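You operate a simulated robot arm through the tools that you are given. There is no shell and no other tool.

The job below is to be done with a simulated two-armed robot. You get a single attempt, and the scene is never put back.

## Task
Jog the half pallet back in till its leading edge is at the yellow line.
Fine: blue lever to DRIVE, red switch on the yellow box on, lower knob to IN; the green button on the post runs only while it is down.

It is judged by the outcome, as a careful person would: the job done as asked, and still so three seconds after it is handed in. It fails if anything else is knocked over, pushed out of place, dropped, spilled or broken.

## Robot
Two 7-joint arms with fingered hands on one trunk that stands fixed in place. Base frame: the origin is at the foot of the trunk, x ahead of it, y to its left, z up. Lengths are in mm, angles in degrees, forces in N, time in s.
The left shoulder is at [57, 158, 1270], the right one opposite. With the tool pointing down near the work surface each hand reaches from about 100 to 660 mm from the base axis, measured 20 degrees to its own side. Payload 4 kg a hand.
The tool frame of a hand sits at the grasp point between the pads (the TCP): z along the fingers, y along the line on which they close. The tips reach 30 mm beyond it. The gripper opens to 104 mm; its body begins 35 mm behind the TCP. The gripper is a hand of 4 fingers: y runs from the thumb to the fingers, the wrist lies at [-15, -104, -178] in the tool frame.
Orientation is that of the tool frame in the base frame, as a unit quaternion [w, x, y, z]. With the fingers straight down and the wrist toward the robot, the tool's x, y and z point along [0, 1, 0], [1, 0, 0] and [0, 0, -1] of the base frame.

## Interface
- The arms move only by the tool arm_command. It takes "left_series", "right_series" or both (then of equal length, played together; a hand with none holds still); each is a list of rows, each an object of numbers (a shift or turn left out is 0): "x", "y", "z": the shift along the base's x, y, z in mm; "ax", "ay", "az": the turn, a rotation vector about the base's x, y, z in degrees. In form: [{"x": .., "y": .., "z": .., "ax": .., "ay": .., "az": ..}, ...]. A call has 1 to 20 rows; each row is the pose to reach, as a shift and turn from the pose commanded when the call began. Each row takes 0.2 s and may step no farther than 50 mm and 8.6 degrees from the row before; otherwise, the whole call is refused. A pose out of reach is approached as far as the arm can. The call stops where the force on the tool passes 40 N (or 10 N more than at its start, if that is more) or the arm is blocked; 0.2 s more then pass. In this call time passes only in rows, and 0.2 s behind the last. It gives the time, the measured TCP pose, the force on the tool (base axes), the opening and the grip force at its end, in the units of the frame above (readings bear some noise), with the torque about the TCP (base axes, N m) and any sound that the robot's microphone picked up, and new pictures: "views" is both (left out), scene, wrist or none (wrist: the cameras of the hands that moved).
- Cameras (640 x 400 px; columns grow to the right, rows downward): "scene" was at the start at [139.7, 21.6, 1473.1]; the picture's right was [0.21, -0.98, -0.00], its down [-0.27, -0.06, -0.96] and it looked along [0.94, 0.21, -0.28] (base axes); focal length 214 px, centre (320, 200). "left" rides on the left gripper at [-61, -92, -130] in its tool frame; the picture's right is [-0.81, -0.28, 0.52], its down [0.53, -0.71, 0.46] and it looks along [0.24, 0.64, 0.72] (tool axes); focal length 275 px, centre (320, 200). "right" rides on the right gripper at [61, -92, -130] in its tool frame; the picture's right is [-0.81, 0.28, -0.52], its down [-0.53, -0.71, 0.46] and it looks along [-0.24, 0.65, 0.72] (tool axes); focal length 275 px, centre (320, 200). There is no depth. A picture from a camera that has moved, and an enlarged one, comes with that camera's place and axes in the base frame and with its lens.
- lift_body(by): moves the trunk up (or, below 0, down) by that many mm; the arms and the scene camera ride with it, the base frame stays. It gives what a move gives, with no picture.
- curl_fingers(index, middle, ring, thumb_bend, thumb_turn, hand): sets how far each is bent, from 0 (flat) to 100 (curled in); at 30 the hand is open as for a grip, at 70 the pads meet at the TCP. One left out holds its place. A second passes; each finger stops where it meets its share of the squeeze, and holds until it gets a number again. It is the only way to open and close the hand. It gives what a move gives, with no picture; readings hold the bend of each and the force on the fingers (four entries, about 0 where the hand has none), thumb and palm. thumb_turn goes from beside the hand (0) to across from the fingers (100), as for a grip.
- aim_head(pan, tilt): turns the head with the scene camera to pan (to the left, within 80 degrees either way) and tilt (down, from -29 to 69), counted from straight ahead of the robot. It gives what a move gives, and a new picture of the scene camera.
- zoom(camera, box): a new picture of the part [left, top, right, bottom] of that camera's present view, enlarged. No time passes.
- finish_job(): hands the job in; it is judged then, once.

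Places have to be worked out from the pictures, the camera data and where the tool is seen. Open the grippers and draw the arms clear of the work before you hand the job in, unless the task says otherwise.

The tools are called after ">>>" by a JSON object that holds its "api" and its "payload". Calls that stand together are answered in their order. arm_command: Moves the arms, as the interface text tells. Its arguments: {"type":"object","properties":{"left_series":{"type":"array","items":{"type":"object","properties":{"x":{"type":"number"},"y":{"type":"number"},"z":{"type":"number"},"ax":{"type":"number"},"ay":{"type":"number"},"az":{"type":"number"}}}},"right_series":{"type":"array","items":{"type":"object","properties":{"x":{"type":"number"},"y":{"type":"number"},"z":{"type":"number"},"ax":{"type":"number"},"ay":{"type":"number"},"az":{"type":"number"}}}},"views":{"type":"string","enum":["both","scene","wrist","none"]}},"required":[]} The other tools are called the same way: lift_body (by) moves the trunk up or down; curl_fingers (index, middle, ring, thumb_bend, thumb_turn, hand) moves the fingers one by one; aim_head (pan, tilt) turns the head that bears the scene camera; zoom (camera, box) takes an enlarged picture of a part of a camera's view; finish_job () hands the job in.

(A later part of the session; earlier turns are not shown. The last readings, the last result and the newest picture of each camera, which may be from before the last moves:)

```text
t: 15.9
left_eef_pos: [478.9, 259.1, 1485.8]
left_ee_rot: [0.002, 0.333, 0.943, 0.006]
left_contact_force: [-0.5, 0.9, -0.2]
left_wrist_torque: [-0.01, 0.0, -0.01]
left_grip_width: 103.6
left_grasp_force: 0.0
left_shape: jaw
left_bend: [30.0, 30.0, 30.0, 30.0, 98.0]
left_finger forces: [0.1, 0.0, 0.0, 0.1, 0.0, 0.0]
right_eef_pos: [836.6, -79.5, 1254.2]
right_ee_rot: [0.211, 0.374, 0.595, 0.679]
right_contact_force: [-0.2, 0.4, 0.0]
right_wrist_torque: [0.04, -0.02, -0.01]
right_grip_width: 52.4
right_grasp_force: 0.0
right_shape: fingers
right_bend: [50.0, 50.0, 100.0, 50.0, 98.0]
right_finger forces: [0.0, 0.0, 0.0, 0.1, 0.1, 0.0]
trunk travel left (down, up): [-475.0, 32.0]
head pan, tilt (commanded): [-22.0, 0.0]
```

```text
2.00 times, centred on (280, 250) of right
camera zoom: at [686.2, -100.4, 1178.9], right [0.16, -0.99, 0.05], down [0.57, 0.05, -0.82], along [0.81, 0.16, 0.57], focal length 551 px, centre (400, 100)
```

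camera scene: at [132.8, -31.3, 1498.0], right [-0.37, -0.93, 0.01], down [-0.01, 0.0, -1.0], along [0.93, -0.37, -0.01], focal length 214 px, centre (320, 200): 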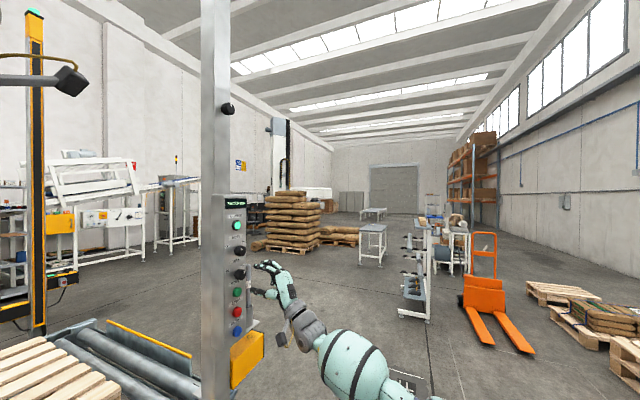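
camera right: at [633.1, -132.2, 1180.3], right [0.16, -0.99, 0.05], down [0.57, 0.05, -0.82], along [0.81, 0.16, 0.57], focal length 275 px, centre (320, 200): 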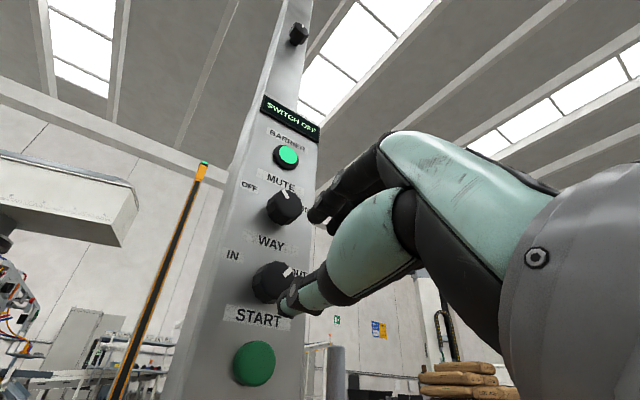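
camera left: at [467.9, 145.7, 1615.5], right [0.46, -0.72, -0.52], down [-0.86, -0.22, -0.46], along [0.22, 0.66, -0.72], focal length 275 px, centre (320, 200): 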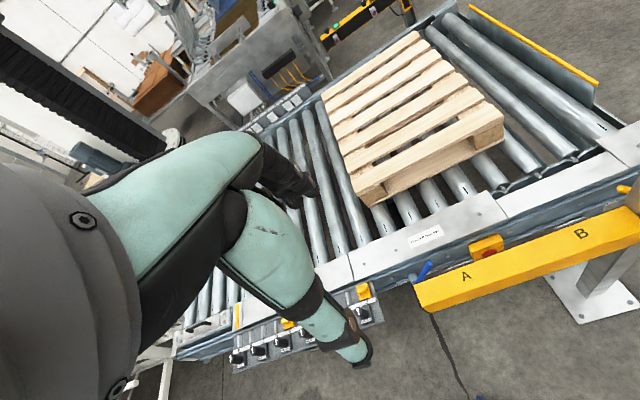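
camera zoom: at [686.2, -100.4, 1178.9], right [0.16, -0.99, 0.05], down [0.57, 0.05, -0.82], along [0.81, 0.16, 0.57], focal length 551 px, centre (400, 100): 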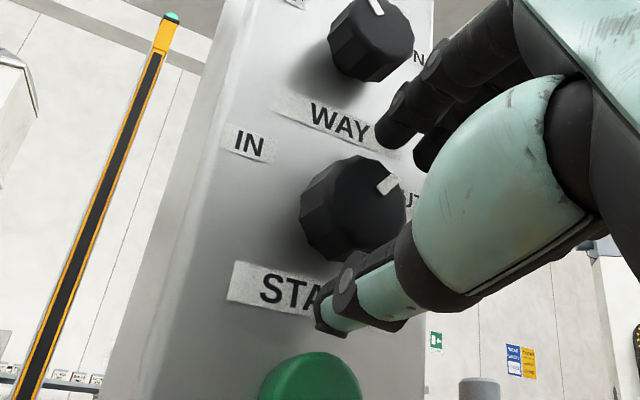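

Fingers straddle the knob vertically. I'll take a zero-motion reading to settle the pose before the final approach.

>>> {"api": "arm_command", "payload": {"right_series": [{"x": 0}, {"x": 0}], "views": "none"}}

>>> {"api": "zoom", "payload": {"camera": "right", "box": [240, 170, 360, 310]}}

```text
t: 16.5
left_eef_pos: [477.8, 258.1, 1485.2]
left_ee_rot: [0.003, 0.333, 0.943, 0.006]
left_contact_force: [0.7, -0.4, -0.2]
left_wrist_torque: [0.01, 0.01, -0.02]
left_grip_width: 104.0
left_grasp_force: 0.2
left_shape: jaw
left_bend: [30.0, 30.0, 30.0, 30.0, 98.0]
left_finger forces: [0.0, 0.0, 0.0, 0.1, 0.1, 0.0]
right_eef_pos: [836.0, -79.2, 1254.0]
right_ee_rot: [0.212, 0.375, 0.594, 0.68]
right_contact_force: [0.5, -0.1, -0.9]
right_wrist_torque: [0.0, -0.01, -0.03]
right_grip_width: 52.8
right_grasp_force: 0.0
right_shape: fingers
right_bend: [50.0, 50.0, 100.0, 50.0, 98.0]
right_finger forces: [0.0, 0.0, 0.0, 0.0, 0.1, 0.0]
trunk travel left (down, up): [-475.0, 32.0]
head pan, tilt (commanded): [-22.0, 0.0]
```

```text
2.86 times, centred on (300, 240) of right
camera zoom: at [685.9, -100.5, 1178.8], right [0.16, -0.99, 0.05], down [0.57, 0.05, -0.82], along [0.81, 0.16, 0.57], focal length 786 px, centre (377, 86)
```

zoom: 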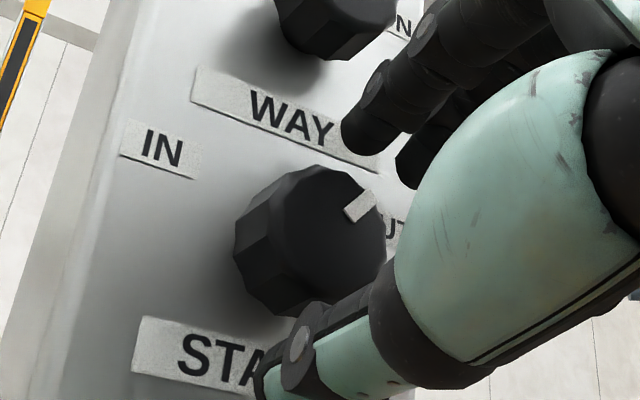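

The TCP is at s≈-606, z 1254, w≈581 – aligned with the knob. I'll advance 18 mm along the axis and check force.

>>> {"api": "arm_command", "payload": {"right_series": [{"x": 6.8, "y": 5.9, "z": 1}, {"x": 13.6, "y": 11.8, "z": 2}, {"x": 13.6, "y": 11.8, "z": 2}], "views": "none"}}

>>> {"api": "zoom", "payload": {"camera": "right", "box": [240, 170, 360, 310]}}

>>> {"api": "zoom", "payload": {"camera": "scene", "box": [200, 220, 300, 310]}}

```text
t: 17.3
left_eef_pos: [479.2, 257.2, 1487.5]
left_ee_rot: [0.002, 0.332, 0.943, 0.007]
left_contact_force: [-0.1, -0.2, -0.6]
left_wrist_torque: [-0.03, -0.01, -0.02]
left_grip_width: 103.9
left_grasp_force: 0.0
left_shape: jaw
left_bend: [30.0, 30.0, 30.0, 30.0, 98.0]
left_finger forces: [0.0, 0.1, 0.0, 0.0, 0.1, 0.0]
right_eef_pos: [848.2, -73.2, 1253.2]
right_ee_rot: [0.209, 0.374, 0.594, 0.681]
right_contact_force: [-2.7, -1.2, -0.1]
right_wrist_torque: [-0.01, 0.05, 0.06]
right_grip_width: 52.2
right_grasp_force: 1.3
right_shape: fingers
right_bend: [50.0, 50.0, 100.0, 50.0, 97.0]
right_finger forces: [0.1, 0.0, 0.0, 0.0, 2.7, 0.0]
right hand out of reach, approached as far as the arm can: row 2, 3
trunk travel left (down, up): [-475.0, 32.0]
head pan, tilt (commanded): [-22.0, 0.0]
```

```text
2.86 times, centred on (300, 240) of right
camera zoom: at [696.5, -94.2, 1178.7], right [0.16, -0.99, 0.05], down [0.57, 0.06, -0.82], along [0.81, 0.16, 0.57], focal length 786 px, centre (377, 86)
```

zoom: 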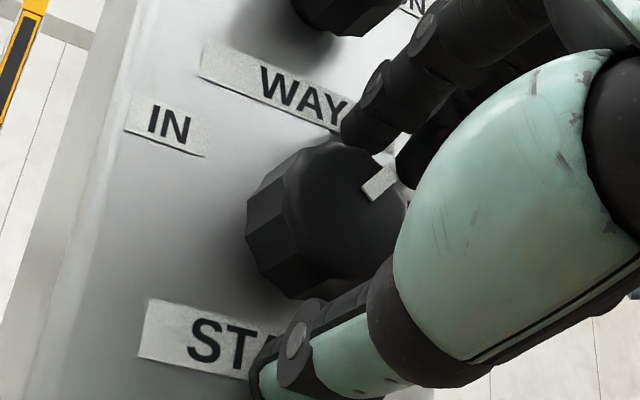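

```text
4.44 times, centred on (250, 265) of scene
camera zoom: at [132.6, -32.6, 1498.0], right [-0.37, -0.93, 0.0], down [-0.01, 0.0, -1.0], along [0.93, -0.37, -0.01], focal length 953 px, centre (631, -89)
```

zoom: 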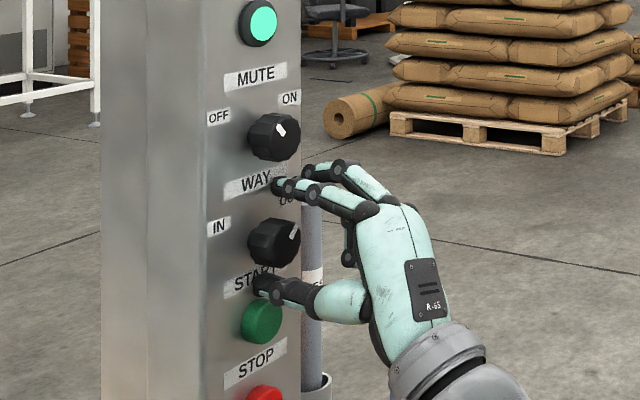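

The arm ran out of reach just at the knob (thumb touching at 2.7 N). The TEST rod turns out to be well behind the panel. I'll back off, lower the trunk to shoulder height for better reach, and use a roll range of +75°→0 which keeps the wrist closer.

>>> {"api": "arm_command", "payload": {"right_series": [{"x": -28, "y": -24}, {"x": -57, "y": -49}, {"x": -85, "y": -73}, {"x": -113, "y": -97}], "views": "none"}}

>>> {"api": "lift_body", "payload": {"by": -110}}

```text
t: 17.8
left_eef_pos: [456.9, 251.4, 1493.6]
left_ee_rot: [0.01, 0.335, 0.942, 0.011]
left_contact_force: [-0.8, -0.3, -0.1]
left_wrist_torque: [0.04, -0.02, 0.02]
left_grip_width: 103.6
left_grasp_force: 0.1
left_shape: jaw
left_bend: [30.0, 30.0, 30.0, 30.0, 98.0]
left_finger forces: [0.1, 0.1, 0.1, 0.0, 0.0, 0.0]
right_eef_pos: [804.8, -136.6, 1251.3]
right_ee_rot: [0.23, 0.396, 0.588, 0.667]
right_contact_force: [-1.4, -0.4, -0.1]
right_wrist_torque: [-0.01, -0.04, -0.04]
right_grip_width: 52.1
right_grasp_force: 0.1
right_shape: fingers
right_bend: [50.0, 50.0, 100.0, 50.0, 97.0]
right_finger forces: [0.0, 0.0, 0.1, 0.1, 0.0, 0.0]
trunk travel left (down, up): [-475.0, 32.0]
head pan, tilt (commanded): [-22.0, 0.0]
stopped in row 2 (right hand): the arm was blocked; the commanded pose is now the measured one
```

```text
t: 19.2
left_eef_pos: [458.6, 258.5, 1380.9]
left_ee_rot: [0.009, 0.333, 0.943, 0.01]
left_contact_force: [0.9, -0.4, 0.6]
left_wrist_torque: [0.0, 0.01, 0.02]
left_grip_width: 103.8
left_grasp_force: 0.1
left_shape: jaw
left_bend: [30.0, 30.0, 30.0, 30.0, 98.0]
left_finger forces: [0.1, 0.0, 0.1, 0.1, 0.1, 0.1]
right_eef_pos: [804.7, -131.0, 1138.7]
right_ee_rot: [0.231, 0.395, 0.59, 0.666]
right_contact_force: [-0.5, 0.0, -0.1]
right_wrist_torque: [0.01, 0.0, 0.03]
right_grip_width: 52.4
right_grasp_force: 0.0
right_shape: fingers
right_bend: [50.0, 50.0, 100.0, 50.0, 97.0]
right_finger forces: [0.0, 0.0, 0.1, 0.0, 0.1, 0.0]
trunk travel left (down, up): [-365.0, 142.0]
head pan, tilt (commanded): [-22.0, 0.0]
```

The retreat stopped early (arm near its stretched limit); I'll check the pictures before continuing.

>>> {"api": "arm_command", "payload": {"right_series": [{"x": -15, "y": -13}, {"x": -30, "y": -26}, {"x": -45, "y": -39}], "views": "both"}}

```text
t: 20.0
left_eef_pos: [460.5, 257.2, 1381.8]
left_ee_rot: [0.009, 0.333, 0.943, 0.008]
left_contact_force: [0.4, 0.4, 0.1]
left_wrist_torque: [0.01, -0.04, 0.03]
left_grip_width: 103.8
left_grasp_force: 0.1
left_shape: jaw
left_bend: [30.0, 30.0, 30.0, 30.0, 98.0]
left_finger forces: [0.0, 0.0, 0.1, 0.0, 0.1, 0.0]
right_eef_pos: [759.5, -168.5, 1139.0]
right_ee_rot: [0.23, 0.398, 0.588, 0.666]
right_contact_force: [-0.7, -0.5, 1.2]
right_wrist_torque: [-0.01, 0.0, 0.01]
right_grip_width: 52.2
right_grasp_force: 0.0
right_shape: fingers
right_bend: [50.0, 50.0, 100.0, 50.0, 97.0]
right_finger forces: [0.1, 0.0, 0.0, 0.1, 0.0, 0.0]
trunk travel left (down, up): [-365.0, 142.0]
head pan, tilt (commanded): [-22.0, 0.0]
camera scene: at [130.8, -32.6, 1386.8], right [-0.37, -0.93, 0.0], down [-0.01, 0.0, -1.0], along [0.93, -0.37, -0.01], focal length 214 px, centre (320, 200)
camera right: at [606.0, -182.6, 1067.9], right [0.1, -0.99, 0.06], down [0.56, 0.0, -0.83], along [0.82, 0.12, 0.55], focal length 275 px, centre (320, 200)
```

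scene: 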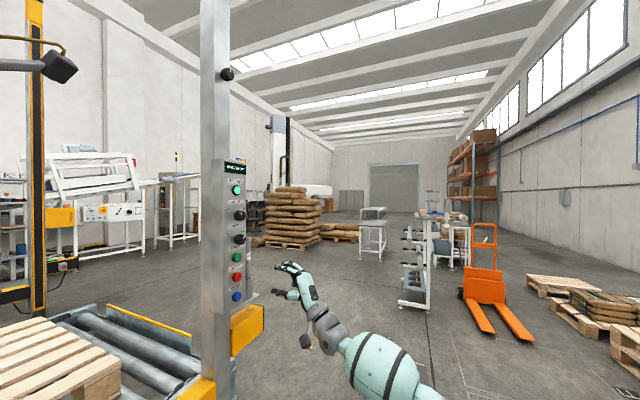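
right: 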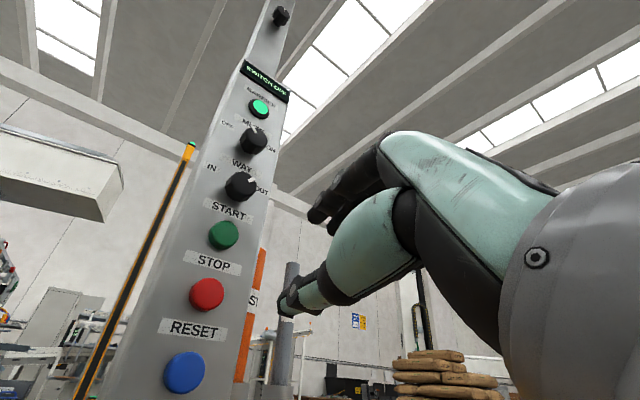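

All is undisturbed and the arm is clear. I'll raise the hand back to knob height while rolling clockwise to about +75°, staying ~90 mm from the knob.

>>> {"api": "arm_command", "payload": {"right_series": [{"x": 2, "y": 8, "z": 15, "ax": 6, "ay": 4.5}, {"x": 4, "y": 16, "z": 29, "ax": 12, "ay": 9}, {"x": 6, "y": 24, "z": 44, "ax": 18, "ay": 13.5}, {"x": 7, "y": 31, "z": 58, "ax": 24, "ay": 18}, {"x": 9, "y": 39, "z": 73, "ax": 30, "ay": 22.5}, {"x": 11, "y": 47, "z": 87, "ax": 36, "ay": 27}, {"x": 13, "y": 55, "z": 102, "ax": 42, "ay": 31.5}, {"x": 14, "y": 62.5, "z": 116, "ax": 48, "ay": 36}], "views": "both"}}

>>> {"api": "zoom", "payload": {"camera": "scene", "box": [200, 160, 320, 280]}}

>>> {"api": "zoom", "payload": {"camera": "right", "box": [160, 100, 400, 300]}}

```text
t: 21.8
left_eef_pos: [460.4, 256.5, 1380.8]
left_ee_rot: [0.007, 0.333, 0.943, 0.008]
left_contact_force: [-0.3, 0.7, 0.3]
left_wrist_torque: [0.0, -0.01, 0.01]
left_grip_width: 104.0
left_grasp_force: 0.1
left_shape: jaw
left_bend: [30.0, 30.0, 30.0, 30.0, 98.0]
left_finger forces: [0.0, 0.0, 0.0, 0.0, 0.0, 0.0]
right_eef_pos: [814.1, -154.2, 1211.6]
right_ee_rot: [-0.144, 0.61, 0.331, 0.706]
right_contact_force: [-0.6, 0.1, 0.6]
right_wrist_torque: [-0.01, -0.02, -0.02]
right_grip_width: 52.4
right_grasp_force: 0.1
right_shape: fingers
right_bend: [50.0, 50.0, 100.0, 50.0, 97.0]
right_finger forces: [0.0, 0.0, 0.0, 0.0, 0.0, 0.1]
right hand out of reach, approached as far as the arm can: row 6, 7, 8
trunk travel left (down, up): [-365.0, 142.0]
head pan, tilt (commanded): [-22.0, 0.0]
camera scene: at [131.7, -31.9, 1386.7], right [-0.37, -0.93, 0.01], down [-0.01, 0.0, -1.0], along [0.93, -0.37, -0.01], focal length 214 px, centre (320, 200)
camera right: at [645.9, -156.4, 1237.4], right [-0.06, -0.7, -0.71], down [0.03, 0.71, -0.7], along [1.0, -0.06, -0.02], focal length 275 px, centre (320, 200)
```

scene: 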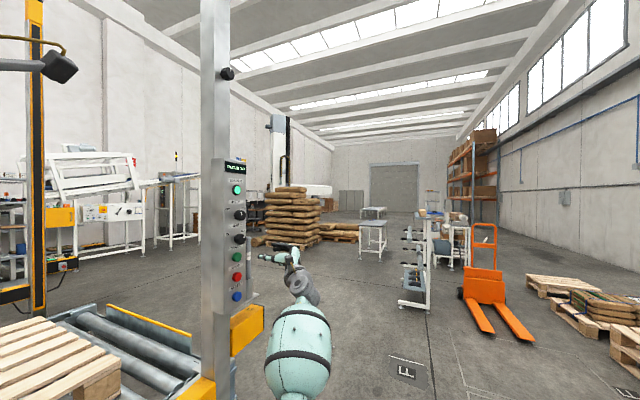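
right: 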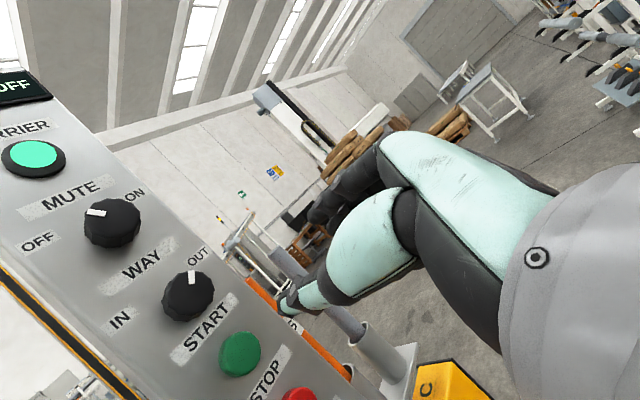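

```text
3.33 times, centred on (260, 220) of scene
camera zoom: at [131.7, -31.9, 1386.7], right [-0.37, -0.93, 0.01], down [-0.01, 0.0, -1.0], along [0.93, -0.37, -0.01], focal length 715 px, centre (520, 133)
```

zoom: 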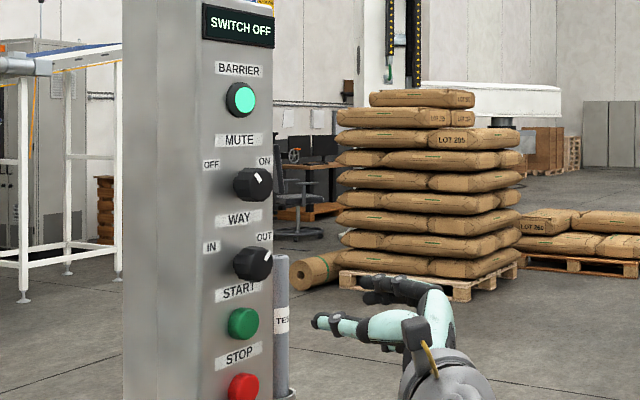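

```text
2.00 times, centred on (280, 200) of right
camera zoom: at [645.9, -156.4, 1237.4], right [-0.06, -0.7, -0.71], down [0.03, 0.71, -0.7], along [1.0, -0.06, -0.02], focal length 551 px, centre (400, 200)
```

zoom: 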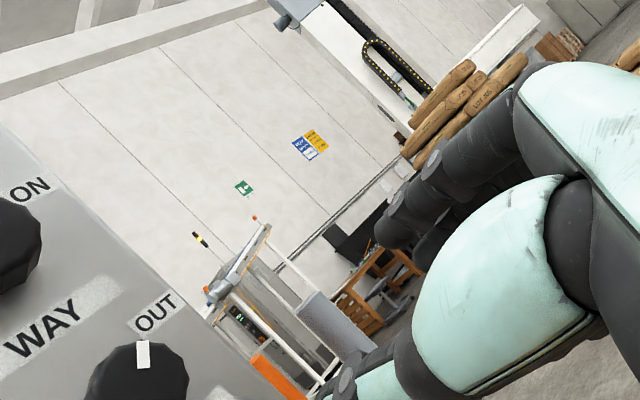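

Rolling that far clockwise puts the arm out of reach, so I'll instead use roll +15°→-70° with the hand's yaw closer to straight ahead (wrist nearer the shoulder). First un-roll and retreat slightly.

>>> {"api": "arm_command", "payload": {"right_series": [{"x": -4, "y": -3, "z": -4, "ax": -6, "ay": -4.5}, {"x": -8, "y": -6, "z": -9, "ax": -12, "ay": -9}, {"x": -12, "y": -9, "z": -13, "ax": -18, "ay": -13.5}, {"x": -16, "y": -12, "z": -18, "ax": -24, "ay": -18}, {"x": -20, "y": -15, "z": -22, "ax": -30, "ay": -22.5}, {"x": -25, "y": -18, "z": -26, "ax": -36, "ay": -27}, {"x": -29, "y": -21, "z": -30, "ax": -42, "ay": -31.5}, {"x": -33, "y": -24, "z": -35, "ax": -48, "ay": -36}], "views": "none"}}

```text
t: 23.6
left_eef_pos: [460.1, 258.1, 1381.1]
left_ee_rot: [0.009, 0.333, 0.943, 0.009]
left_contact_force: [0.8, 0.7, 0.3]
left_wrist_torque: [0.03, 0.04, -0.01]
left_grip_width: 103.8
left_grasp_force: 0.1
left_shape: jaw
left_bend: [30.0, 30.0, 30.0, 30.0, 98.0]
left_finger forces: [0.0, 0.0, 0.0, 0.0, 0.0, 0.1]
right_eef_pos: [782.0, -181.1, 1175.9]
right_ee_rot: [0.222, 0.371, 0.613, 0.661]
right_contact_force: [0.0, 0.6, 0.2]
right_wrist_torque: [-0.05, 0.03, 0.0]
right_grip_width: 52.2
right_grasp_force: 0.1
right_shape: fingers
right_bend: [50.0, 50.0, 100.0, 50.0, 97.0]
right_finger forces: [0.0, 0.1, 0.0, 0.0, 0.0, 0.0]
trunk travel left (down, up): [-365.0, 142.0]
head pan, tilt (commanded): [-22.0, 0.0]
```

Commanded pose follows the reached one. Now yaw the hand to about 10° and move to the pre-grasp spot in front of the knob.

>>> {"api": "arm_command", "payload": {"right_series": [{"x": -4, "y": 19, "z": 13, "az": -5}, {"x": -8, "y": 38, "z": 27, "az": -10}, {"x": -12, "y": 57, "z": 40, "az": -15}, {"x": -16, "y": 77, "z": 53, "az": -20}, {"x": -20, "y": 96, "z": 67, "az": -25}, {"x": -24.5, "y": 115, "z": 80, "az": -30}], "views": "both"}}

>>> {"api": "zoom", "payload": {"camera": "scene", "box": [200, 160, 320, 280]}}

>>> {"api": "zoom", "payload": {"camera": "right", "box": [130, 120, 370, 320]}}

```text
t: 25.0
left_eef_pos: [459.9, 258.2, 1380.9]
left_ee_rot: [0.008, 0.333, 0.943, 0.008]
left_contact_force: [-0.6, -0.8, 0.0]
left_wrist_torque: [0.02, -0.01, -0.01]
left_grip_width: 104.1
left_grasp_force: 0.1
left_shape: jaw
left_bend: [30.0, 30.0, 30.0, 30.0, 98.0]
left_finger forces: [0.0, 0.0, 0.1, 0.0, 0.0, 0.0]
right_eef_pos: [770.3, -111.9, 1228.4]
right_ee_rot: [0.33, 0.471, 0.54, 0.614]
right_contact_force: [-0.3, 0.5, -0.2]
right_wrist_torque: [-0.04, 0.01, 0.0]
right_grip_width: 52.3
right_grasp_force: 0.1
right_shape: fingers
right_bend: [50.0, 50.0, 100.0, 50.0, 97.0]
right_finger forces: [0.0, 0.0, 0.0, 0.1, 0.1, 0.0]
right hand out of reach, approached as far as the arm can: row 4, 5, 6
trunk travel left (down, up): [-365.0, 142.0]
head pan, tilt (commanded): [-22.0, 0.0]
camera scene: at [130.9, -31.3, 1386.8], right [-0.37, -0.93, 0.01], down [-0.01, 0.0, -1.0], along [0.93, -0.37, -0.01], focal length 214 px, centre (320, 200)
camera right: at [619.1, -83.1, 1155.1], right [-0.18, -0.98, 0.1], down [0.53, -0.18, -0.83], along [0.83, -0.09, 0.56], focal length 275 px, centre (320, 200)
```

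scene: 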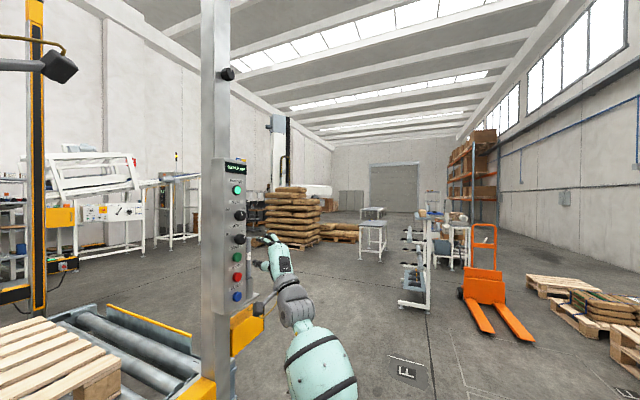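
right: 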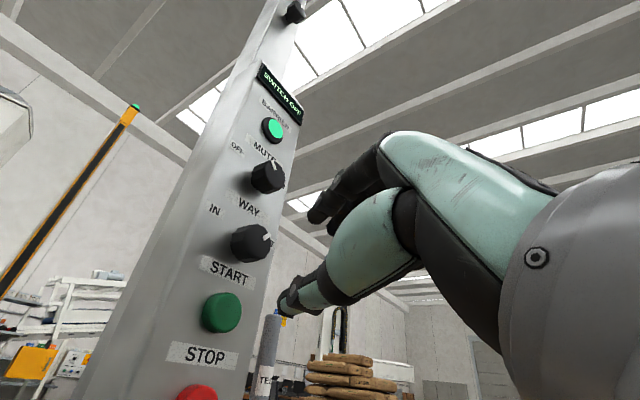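

```text
3.33 times, centred on (260, 220) of scene
camera zoom: at [130.9, -31.3, 1386.8], right [-0.37, -0.93, 0.01], down [-0.01, 0.0, -1.0], along [0.93, -0.37, -0.01], focal length 715 px, centre (520, 133)
```

zoom: 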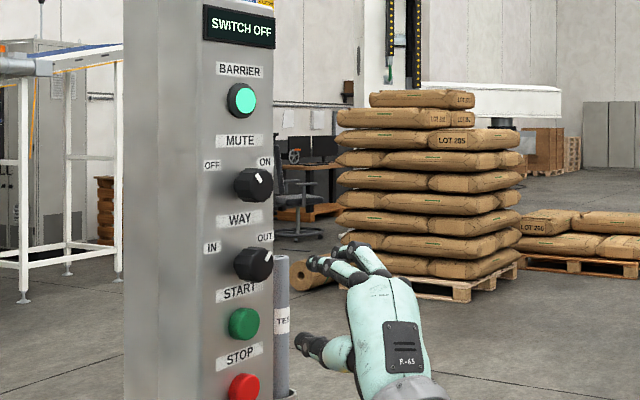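

```text
2.00 times, centred on (250, 220) of right
camera zoom: at [619.1, -83.1, 1155.1], right [-0.18, -0.98, 0.1], down [0.53, -0.18, -0.83], along [0.83, -0.09, 0.56], focal length 551 px, centre (460, 160)
```

zoom: 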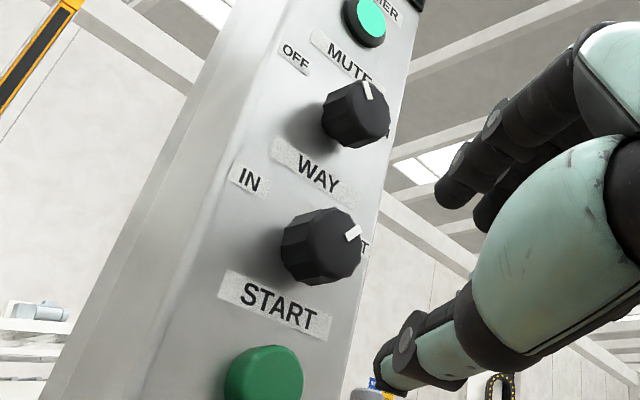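

Reach is limited here by wrist yaw while the arm is bent; at full stretch near the knob it should be easier. I'll step toward a spot 60 mm before the knob with the current yaw (~20°).

>>> {"api": "arm_command", "payload": {"right_series": [{"x": 10, "y": 18, "z": 14}, {"x": 20.5, "y": 36.5, "z": 27.6}, {"x": 20.5, "y": 36.5, "z": 27.6}], "views": "none"}}

```text
t: 25.8
left_eef_pos: [461.1, 257.9, 1380.6]
left_ee_rot: [0.009, 0.333, 0.943, 0.009]
left_contact_force: [0.0, -0.4, -0.3]
left_wrist_torque: [0.01, 0.02, -0.01]
left_grip_width: 103.9
left_grasp_force: 0.0
left_shape: jaw
left_bend: [30.0, 30.0, 30.0, 30.0, 98.0]
left_finger forces: [0.0, 0.0, 0.0, 0.0, 0.0, 0.0]
right_eef_pos: [800.4, -87.0, 1254.8]
right_ee_rot: [0.326, 0.464, 0.544, 0.618]
right_contact_force: [-0.1, -0.3, 0.0]
right_wrist_torque: [0.01, -0.01, 0.04]
right_grip_width: 52.1
right_grasp_force: 0.1
right_shape: fingers
right_bend: [50.0, 50.0, 100.0, 50.0, 97.0]
right_finger forces: [0.1, 0.0, 0.1, 0.0, 0.0, 0.0]
right hand out of reach, approached as far as the arm can: row 1, 2, 3
trunk travel left (down, up): [-365.0, 142.0]
head pan, tilt (commanded): [-22.0, 0.0]
```

Nearly there, with a small lateral shortfall. I'll move another ~27 mm in and check alignment with pictures.

>>> {"api": "arm_command", "payload": {"right_series": [{"x": 12, "y": 6, "z": 0.5}, {"x": 23, "y": 12.5, "z": 1.2}, {"x": 23, "y": 12.5, "z": 1.2}], "views": "none"}}

>>> {"api": "zoom", "payload": {"camera": "scene", "box": [200, 170, 300, 270]}}

>>> {"api": "zoom", "payload": {"camera": "right", "box": [200, 150, 380, 310]}}

```text
t: 26.6
left_eef_pos: [460.7, 257.7, 1381.0]
left_ee_rot: [0.008, 0.333, 0.943, 0.009]
left_contact_force: [0.5, 0.1, 0.4]
left_wrist_torque: [0.06, -0.02, -0.03]
left_grip_width: 103.7
left_grasp_force: 0.1
left_shape: jaw
left_bend: [30.0, 30.0, 30.0, 30.0, 98.0]
left_finger forces: [0.0, 0.1, 0.0, 0.0, 0.1, 0.0]
right_eef_pos: [824.3, -75.2, 1256.1]
right_ee_rot: [0.328, 0.467, 0.542, 0.617]
right_contact_force: [-0.6, 0.0, 0.0]
right_wrist_torque: [-0.01, -0.01, 0.01]
right_grip_width: 52.1
right_grasp_force: 0.1
right_shape: fingers
right_bend: [50.0, 50.0, 100.0, 50.0, 97.0]
right_finger forces: [0.0, 0.1, 0.0, 0.0, 0.0, 0.0]
trunk travel left (down, up): [-365.0, 142.0]
head pan, tilt (commanded): [-22.0, 0.0]
```

```text
4.00 times, centred on (250, 220) of scene
camera zoom: at [130.9, -32.1, 1386.8], right [-0.37, -0.93, 0.01], down [-0.01, 0.0, -1.0], along [0.93, -0.37, -0.01], focal length 858 px, centre (600, 120)
```

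zoom: 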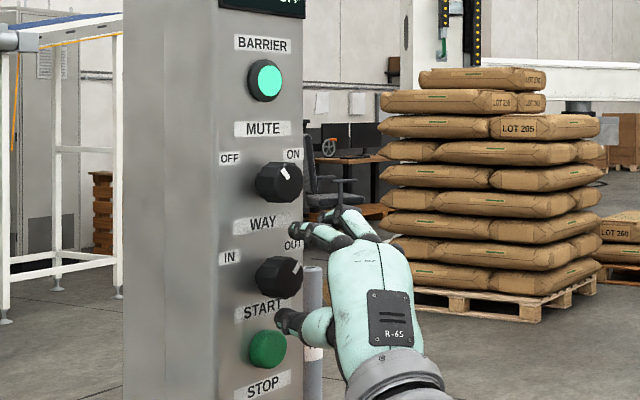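

```text
2.50 times, centred on (290, 230) of right
camera zoom: at [673.1, -48.1, 1183.2], right [-0.17, -0.98, 0.1], down [0.54, -0.18, -0.82], along [0.83, -0.09, 0.56], focal length 688 px, centre (395, 125)
```

zoom: 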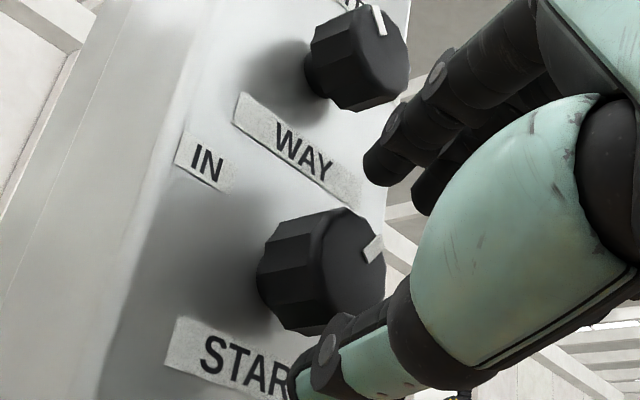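

Pose reached cleanly; knob estimated at (855, -57, 1256). I'll advance the last ~22 mm to bring the fingertips around the knob.

>>> {"api": "arm_command", "payload": {"right_series": [{"x": 8.5, "y": 7.7}, {"x": 16.9, "y": 15.3}, {"x": 16.9, "y": 15.3}], "views": "none"}}

>>> {"api": "zoom", "payload": {"camera": "scene", "box": [200, 170, 300, 270]}}

>>> {"api": "zoom", "payload": {"camera": "right", "box": [200, 150, 380, 310]}}

```text
t: 27.4
left_eef_pos: [456.8, 253.5, 1382.5]
left_ee_rot: [0.008, 0.333, 0.943, 0.009]
left_contact_force: [0.9, 0.0, -0.3]
left_wrist_torque: [0.0, 0.01, 0.01]
left_grip_width: 103.9
left_grasp_force: 0.1
left_shape: jaw
left_bend: [30.0, 30.0, 30.0, 30.0, 98.0]
left_finger forces: [0.1, 0.0, 0.0, 0.0, 0.0, 0.1]
right_eef_pos: [839.4, -62.2, 1257.7]
right_ee_rot: [0.329, 0.467, 0.54, 0.618]
right_contact_force: [-10.6, -6.5, 0.4]
right_wrist_torque: [-0.3, 0.38, 0.09]
right_grip_width: 54.4
right_grasp_force: 6.1
right_shape: fingers
right_bend: [50.0, 50.0, 100.0, 49.0, 99.0]
right_finger forces: [0.1, 0.0, 0.0, 0.0, 12.5, 0.0]
trunk travel left (down, up): [-365.0, 142.0]
head pan, tilt (commanded): [-22.0, 0.0]
```

```text
4.00 times, centred on (250, 220) of scene
camera zoom: at [127.7, -33.6, 1387.1], right [-0.37, -0.93, 0.0], down [-0.01, 0.0, -1.0], along [0.93, -0.37, -0.01], focal length 858 px, centre (600, 120)
```

zoom: 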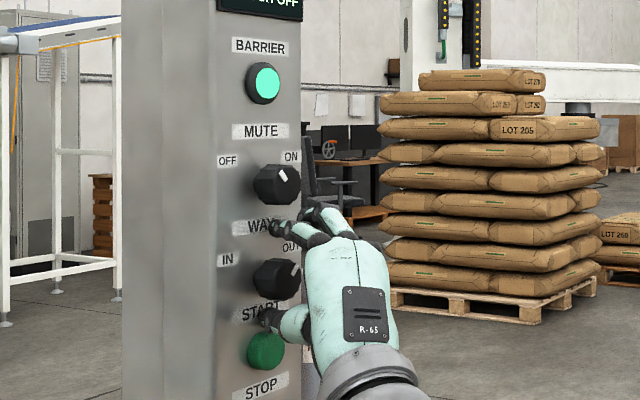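

```text
2.50 times, centred on (290, 230) of right
camera zoom: at [687.6, -34.5, 1184.9], right [-0.18, -0.98, 0.1], down [0.54, -0.18, -0.82], along [0.82, -0.09, 0.56], focal length 688 px, centre (395, 125)
```

zoom: 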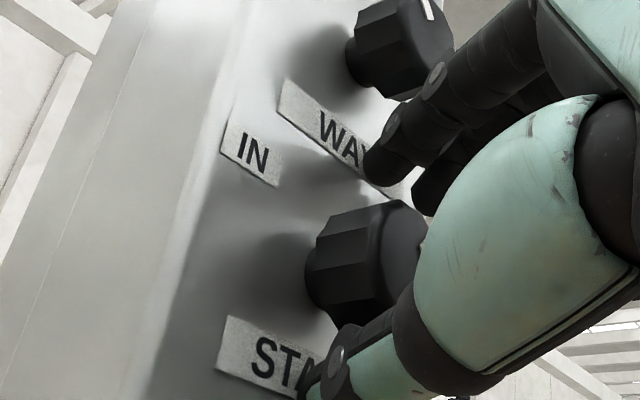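

The thumb tip is already against the panel face (12.5 N), so depth is enough. I'll back off 4 mm and close index, middle and thumb on the knob.

>>> {"api": "arm_command", "payload": {"right_series": [{"x": -2, "y": -1.5}, {"x": -4, "y": -3}], "views": "none"}}

>>> {"api": "curl_fingers", "payload": {"hand": "right", "index": 72, "middle": 72, "thumb_bend": 72}}

>>> {"api": "zoom", "payload": {"camera": "right", "box": [200, 150, 380, 310]}}

>>> {"api": "zoom", "payload": {"camera": "scene", "box": [200, 170, 300, 270]}}

```text
t: 28.0
left_eef_pos: [460.0, 256.8, 1381.6]
left_ee_rot: [0.008, 0.333, 0.943, 0.009]
left_contact_force: [0.3, -0.4, 0.4]
left_wrist_torque: [0.01, -0.04, -0.01]
left_grip_width: 104.1
left_grasp_force: 0.1
left_shape: jaw
left_bend: [30.0, 30.0, 30.0, 30.0, 98.0]
left_finger forces: [0.0, 0.0, 0.0, 0.1, 0.0, 0.0]
right_eef_pos: [837.7, -62.7, 1255.2]
right_ee_rot: [0.328, 0.467, 0.543, 0.617]
right_contact_force: [-1.4, -2.0, 0.2]
right_wrist_torque: [-0.03, 0.03, -0.01]
right_grip_width: 51.6
right_grasp_force: 1.1
right_shape: fingers
right_bend: [50.0, 50.0, 100.0, 50.0, 99.0]
right_finger forces: [0.0, 0.0, 0.0, 0.1, 2.0, 0.0]
trunk travel left (down, up): [-365.0, 142.0]
head pan, tilt (commanded): [-22.0, 0.0]
```

```text
t: 29.0
left_eef_pos: [460.1, 257.1, 1381.5]
left_ee_rot: [0.008, 0.333, 0.943, 0.009]
left_contact_force: [0.2, -0.9, 0.1]
left_wrist_torque: [0.0, 0.01, -0.01]
left_grip_width: 103.6
left_grasp_force: 0.0
left_shape: jaw
left_bend: [30.0, 30.0, 30.0, 30.0, 98.0]
left_finger forces: [0.1, 0.1, 0.1, 0.0, 0.0, 0.0]
right_eef_pos: [837.7, -64.6, 1256.2]
right_ee_rot: [0.33, 0.468, 0.541, 0.616]
right_contact_force: [0.0, -3.7, -0.8]
right_wrist_torque: [-0.21, 0.2, -0.01]
right_grip_width: 25.9
right_grasp_force: 15.1
right_shape: fingers
right_bend: [60.0, 68.0, 100.0, 61.0, 98.0]
right_finger forces: [8.8, 3.7, 0.0, 0.0, 17.9, 0.0]
trunk travel left (down, up): [-365.0, 142.0]
head pan, tilt (commanded): [-22.0, 0.0]
```

```text
2.50 times, centred on (290, 230) of right
camera zoom: at [687.2, -36.3, 1182.4], right [-0.17, -0.98, 0.1], down [0.54, -0.18, -0.82], along [0.83, -0.09, 0.56], focal length 688 px, centre (395, 125)
```

zoom: 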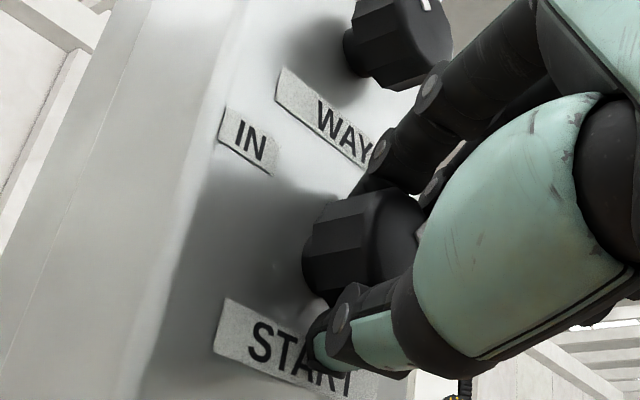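

```text
4.00 times, centred on (250, 220) of scene
camera zoom: at [131.5, -32.8, 1386.7], right [-0.37, -0.93, 0.0], down [-0.01, 0.0, -1.0], along [0.93, -0.37, -0.01], focal length 858 px, centre (600, 120)
```

zoom: 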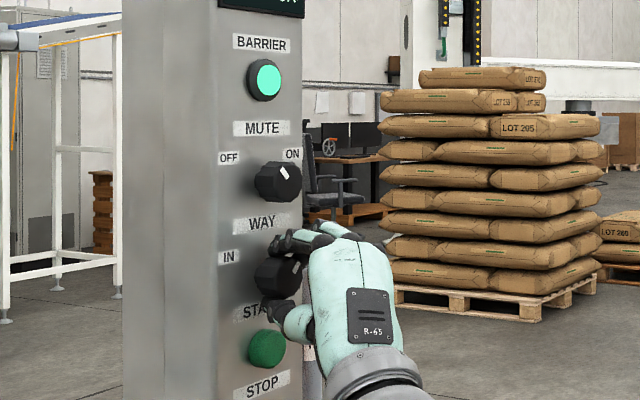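

The knob is gripped (index 8.8, middle 3.7, thumb 18 N). Now I'll roll the hand counter-clockwise 50° about its own axis to turn the knob toward IN.

>>> {"api": "arm_command", "payload": {"right_series": [{"ax": -6.69, "ay": -2.5}, {"ax": -13.4, "ay": -5.0}, {"ax": -20.1, "ay": -7.5}, {"ax": -26.8, "ay": -10.0}, {"ax": -33.4, "ay": -12.5}, {"ax": -40.1, "ay": -15.1}, {"ax": -46.8, "ay": -17.6}], "views": "none"}}

>>> {"api": "zoom", "payload": {"camera": "scene", "box": [200, 170, 300, 270]}}

>>> {"api": "zoom", "payload": {"camera": "right", "box": [200, 150, 380, 310]}}

```text
t: 30.6
left_eef_pos: [457.6, 254.3, 1382.2]
left_ee_rot: [0.009, 0.333, 0.943, 0.01]
left_contact_force: [-0.7, 0.0, 0.4]
left_wrist_torque: [-0.01, 0.01, 0.03]
left_grip_width: 104.1
left_grasp_force: 0.1
left_shape: jaw
left_bend: [30.0, 30.0, 30.0, 30.0, 98.0]
left_finger forces: [0.1, 0.0, 0.1, 0.1, 0.0, 0.0]
right_eef_pos: [835.7, -66.4, 1259.8]
right_ee_rot: [0.567, 0.203, 0.682, 0.416]
right_contact_force: [0.4, -12.2, 12.8]
right_wrist_torque: [0.65, -0.52, -0.22]
right_grip_width: 25.9
right_grasp_force: 31.1
right_shape: fingers
right_bend: [58.0, 71.0, 100.0, 62.0, 94.0]
right_finger forces: [47.6, 2.1, 0.1, 0.1, 12.6, 0.0]
trunk travel left (down, up): [-365.0, 142.0]
head pan, tilt (commanded): [-22.0, 0.0]
```

```text
4.00 times, centred on (250, 220) of scene
camera zoom: at [127.8, -34.9, 1387.1], right [-0.37, -0.93, 0.0], down [-0.01, 0.0, -1.0], along [0.93, -0.37, -0.01], focal length 858 px, centre (600, 120)
```

zoom: 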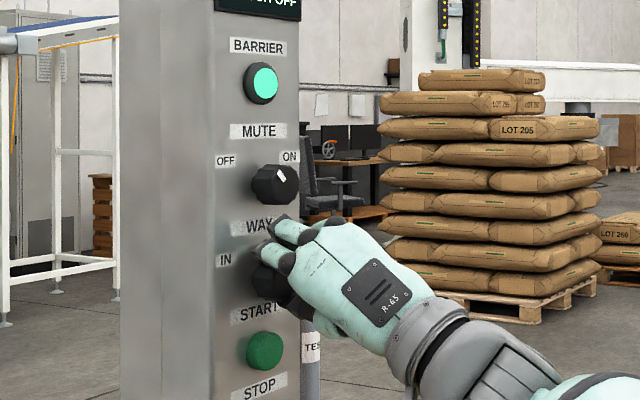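

```text
2.50 times, centred on (290, 230) of right
camera zoom: at [715.5, -115.4, 1152.3], right [-0.32, -0.62, 0.72], down [0.71, -0.65, -0.25], along [0.62, 0.43, 0.65], focal length 688 px, centre (395, 125)
```

zoom: 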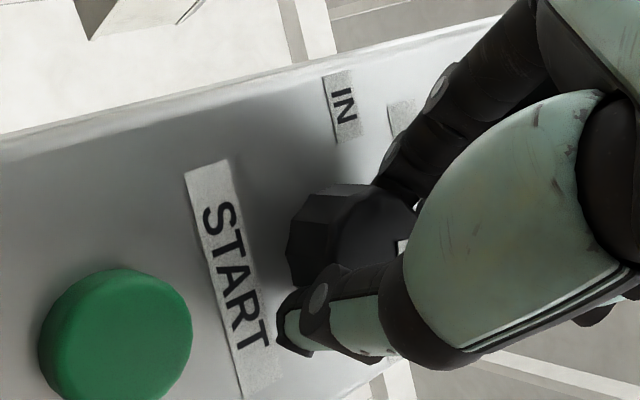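

Index force rose to 48 N; I'll zoom closer to see whether the knob turned with the hand.

>>> {"api": "zoom", "payload": {"camera": "right", "box": [250, 200, 320, 290]}}

>>> {"api": "zoom", "payload": {"camera": "scene", "box": [230, 200, 280, 240]}}

```text
4.44 times, centred on (285, 245) of right
camera zoom: at [715.5, -115.4, 1152.3], right [-0.32, -0.62, 0.72], down [0.71, -0.65, -0.25], along [0.62, 0.43, 0.65], focal length 1224 px, centre (476, 0)
```

zoom: 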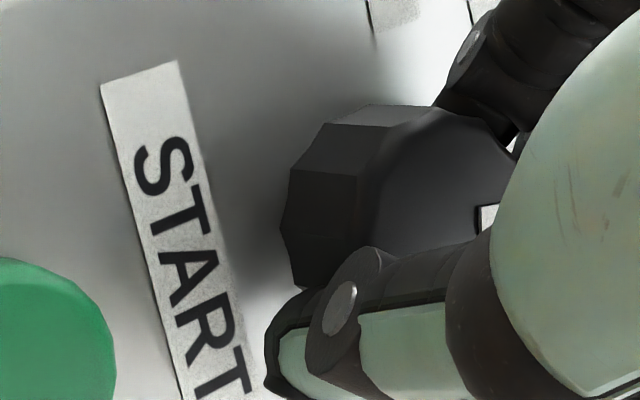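

```text
10.00 times, centred on (255, 220) of scene
camera zoom: at [127.8, -34.9, 1387.1], right [-0.37, -0.93, 0.0], down [-0.01, 0.0, -1.0], along [0.93, -0.37, -0.01], focal length 2145 px, centre (970, 0)
```

zoom: 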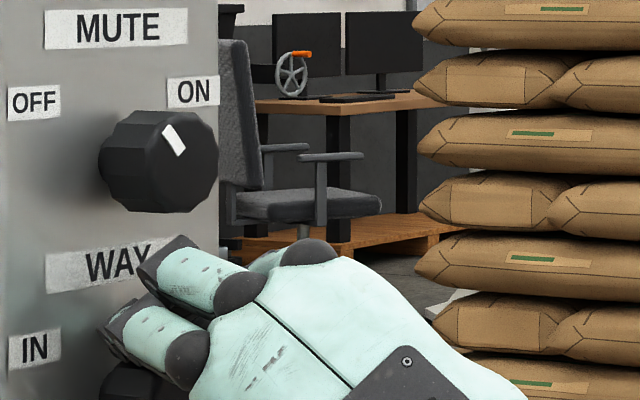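

I can't tell from here; I'll release the grip and look at the knob pointer.

>>> {"api": "curl_fingers", "payload": {"hand": "right", "index": 48, "middle": 48, "thumb_bend": 48}}

>>> {"api": "arm_command", "payload": {"right_series": [{"x": -20, "y": -12}, {"x": -40, "y": -24}, {"x": -60, "y": -36}], "views": "none"}}

>>> {"api": "zoom", "payload": {"camera": "right", "box": [160, 130, 400, 330]}}

>>> {"api": "zoom", "payload": {"camera": "scene", "box": [200, 170, 300, 270]}}

```text
t: 31.6
left_eef_pos: [456.0, 253.9, 1383.2]
left_ee_rot: [0.008, 0.333, 0.943, 0.011]
left_contact_force: [-0.5, -0.2, -0.3]
left_wrist_torque: [-0.02, -0.01, 0.01]
left_grip_width: 104.0
left_grasp_force: 0.1
left_shape: jaw
left_bend: [30.0, 30.0, 30.0, 30.0, 98.0]
left_finger forces: [0.1, 0.1, 0.0, 0.1, 0.0, 0.0]
right_eef_pos: [835.4, -66.4, 1259.9]
right_ee_rot: [0.567, 0.205, 0.682, 0.414]
right_contact_force: [-14.2, -20.6, 4.1]
right_wrist_torque: [0.4, -0.25, -0.14]
right_grip_width: 41.7
right_grasp_force: 18.9
right_shape: fingers
right_bend: [57.0, 49.0, 100.0, 48.0, 97.0]
right_finger forces: [36.6, 1.4, 0.0, 0.0, 0.0, 0.0]
trunk travel left (down, up): [-365.0, 142.0]
head pan, tilt (commanded): [-22.0, 0.0]
```

```text
t: 32.4
left_eef_pos: [460.3, 256.9, 1381.8]
left_ee_rot: [0.009, 0.333, 0.943, 0.009]
left_contact_force: [0.2, 0.3, 0.4]
left_wrist_torque: [-0.01, -0.01, 0.03]
left_grip_width: 103.9
left_grasp_force: 0.1
left_shape: jaw
left_bend: [30.0, 30.0, 30.0, 30.0, 98.0]
left_finger forces: [0.1, 0.0, 0.1, 0.0, 0.0, 0.0]
right_eef_pos: [775.2, -95.4, 1257.0]
right_ee_rot: [0.565, 0.201, 0.685, 0.414]
right_contact_force: [0.2, -0.7, 0.2]
right_wrist_torque: [0.02, 0.0, 0.01]
right_grip_width: 56.9
right_grasp_force: 0.2
right_shape: fingers
right_bend: [48.0, 48.0, 100.0, 48.0, 97.0]
right_finger forces: [0.1, 0.1, 0.0, 0.0, 0.0, 0.1]
trunk travel left (down, up): [-365.0, 142.0]
head pan, tilt (commanded): [-22.0, 0.0]
```

```text
2.00 times, centred on (280, 230) of right
camera zoom: at [653.4, -145.7, 1148.8], right [-0.31, -0.62, 0.72], down [0.71, -0.65, -0.25], along [0.63, 0.43, 0.65], focal length 551 px, centre (400, 140)
```

zoom: 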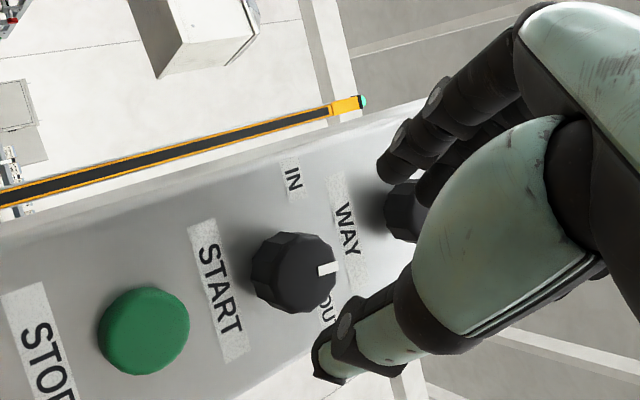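

```text
4.00 times, centred on (250, 220) of scene
camera zoom: at [130.7, -31.8, 1386.9], right [-0.37, -0.93, 0.01], down [-0.01, 0.0, -1.0], along [0.93, -0.37, -0.01], focal length 858 px, centre (600, 120)
```

zoom: 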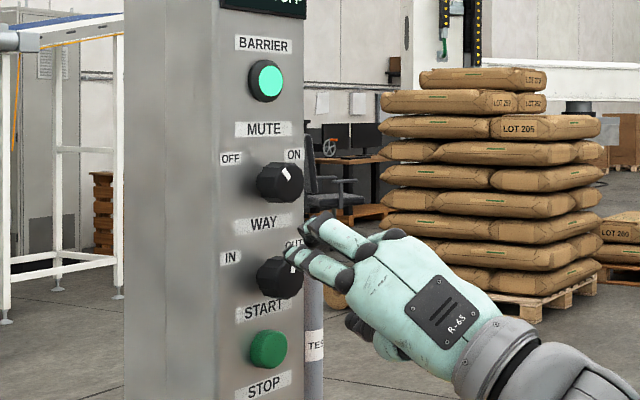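

The pointer now points straight up – the knob turned about 45° and holds. I'll roll the hand back, re-grip and turn the remaining ~50°.

>>> {"api": "arm_command", "payload": {"right_series": [{"x": 4, "y": 1, "ax": 6.69, "ay": 2.5}, {"x": 7, "y": 2, "ax": 13.4, "ay": 5.0}, {"x": 11, "y": 4, "ax": 20.1, "ay": 7.5}, {"x": 14, "y": 5, "ax": 26.8, "ay": 10.0}, {"x": 18, "y": 6, "ax": 33.4, "ay": 12.5}, {"x": 21, "y": 7, "ax": 40.1, "ay": 15.1}, {"x": 25, "y": 8.5, "ax": 46.8, "ay": 17.6}], "views": "none"}}

>>> {"api": "arm_command", "payload": {"right_series": [{"x": 12, "y": 6}, {"x": 24, "y": 12}], "views": "none"}}

>>> {"api": "zoom", "payload": {"camera": "right", "box": [200, 150, 380, 310]}}

>>> {"api": "zoom", "payload": {"camera": "scene", "box": [200, 170, 300, 270]}}

```text
t: 34.0
left_eef_pos: [460.8, 258.9, 1381.6]
left_ee_rot: [0.009, 0.333, 0.943, 0.008]
left_contact_force: [0.8, -0.3, -0.2]
left_wrist_torque: [0.0, 0.03, 0.0]
left_grip_width: 104.0
left_grasp_force: 0.1
left_shape: jaw
left_bend: [30.0, 30.0, 30.0, 30.0, 98.0]
left_finger forces: [0.1, 0.1, 0.0, 0.0, 0.1, 0.0]
right_eef_pos: [801.4, -89.3, 1254.8]
right_ee_rot: [0.327, 0.468, 0.542, 0.617]
right_contact_force: [0.8, 1.4, 0.1]
right_wrist_torque: [0.0, 0.01, 0.02]
right_grip_width: 56.7
right_grasp_force: 0.0
right_shape: fingers
right_bend: [48.0, 48.0, 100.0, 48.0, 97.0]
right_finger forces: [0.0, 0.1, 0.0, 0.0, 0.0, 0.0]
trunk travel left (down, up): [-365.0, 142.0]
head pan, tilt (commanded): [-22.0, 0.0]
```

```text
t: 34.6
left_eef_pos: [459.2, 258.0, 1381.0]
left_ee_rot: [0.008, 0.333, 0.943, 0.008]
left_contact_force: [0.3, 0.0, 0.0]
left_wrist_torque: [0.0, -0.04, -0.03]
left_grip_width: 103.9
left_grasp_force: 0.0
left_shape: jaw
left_bend: [30.0, 30.0, 30.0, 30.0, 98.0]
left_finger forces: [0.1, 0.0, 0.0, 0.0, 0.1, 0.0]
right_eef_pos: [825.9, -76.1, 1254.5]
right_ee_rot: [0.328, 0.468, 0.541, 0.616]
right_contact_force: [-0.1, 0.6, -1.0]
right_wrist_torque: [0.0, 0.0, 0.0]
right_grip_width: 56.7
right_grasp_force: 0.0
right_shape: fingers
right_bend: [48.0, 48.0, 100.0, 48.0, 97.0]
right_finger forces: [0.0, 0.0, 0.0, 0.1, 0.0, 0.0]
trunk travel left (down, up): [-365.0, 142.0]
head pan, tilt (commanded): [-22.0, 0.0]
```

```text
2.50 times, centred on (290, 230) of right
camera zoom: at [674.8, -49.4, 1182.6], right [-0.18, -0.98, 0.1], down [0.54, -0.18, -0.82], along [0.83, -0.09, 0.56], focal length 688 px, centre (395, 125)
```

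zoom: 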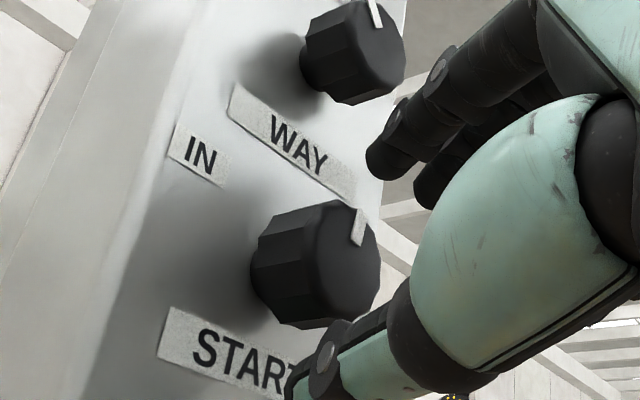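

```text
4.00 times, centred on (250, 220) of scene
camera zoom: at [131.3, -31.6, 1386.8], right [-0.37, -0.93, 0.01], down [-0.01, 0.0, -1.0], along [0.93, -0.37, -0.01], focal length 858 px, centre (600, 120)
```

zoom: 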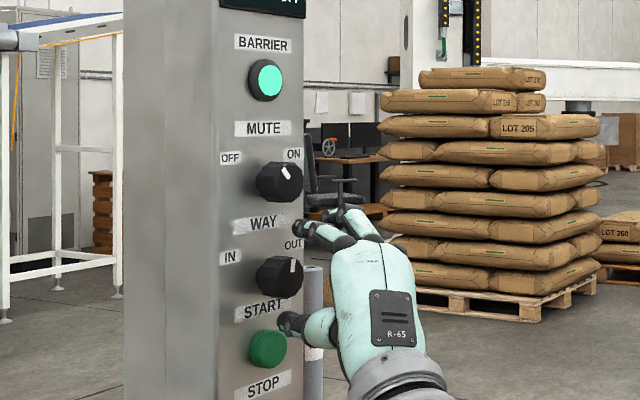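

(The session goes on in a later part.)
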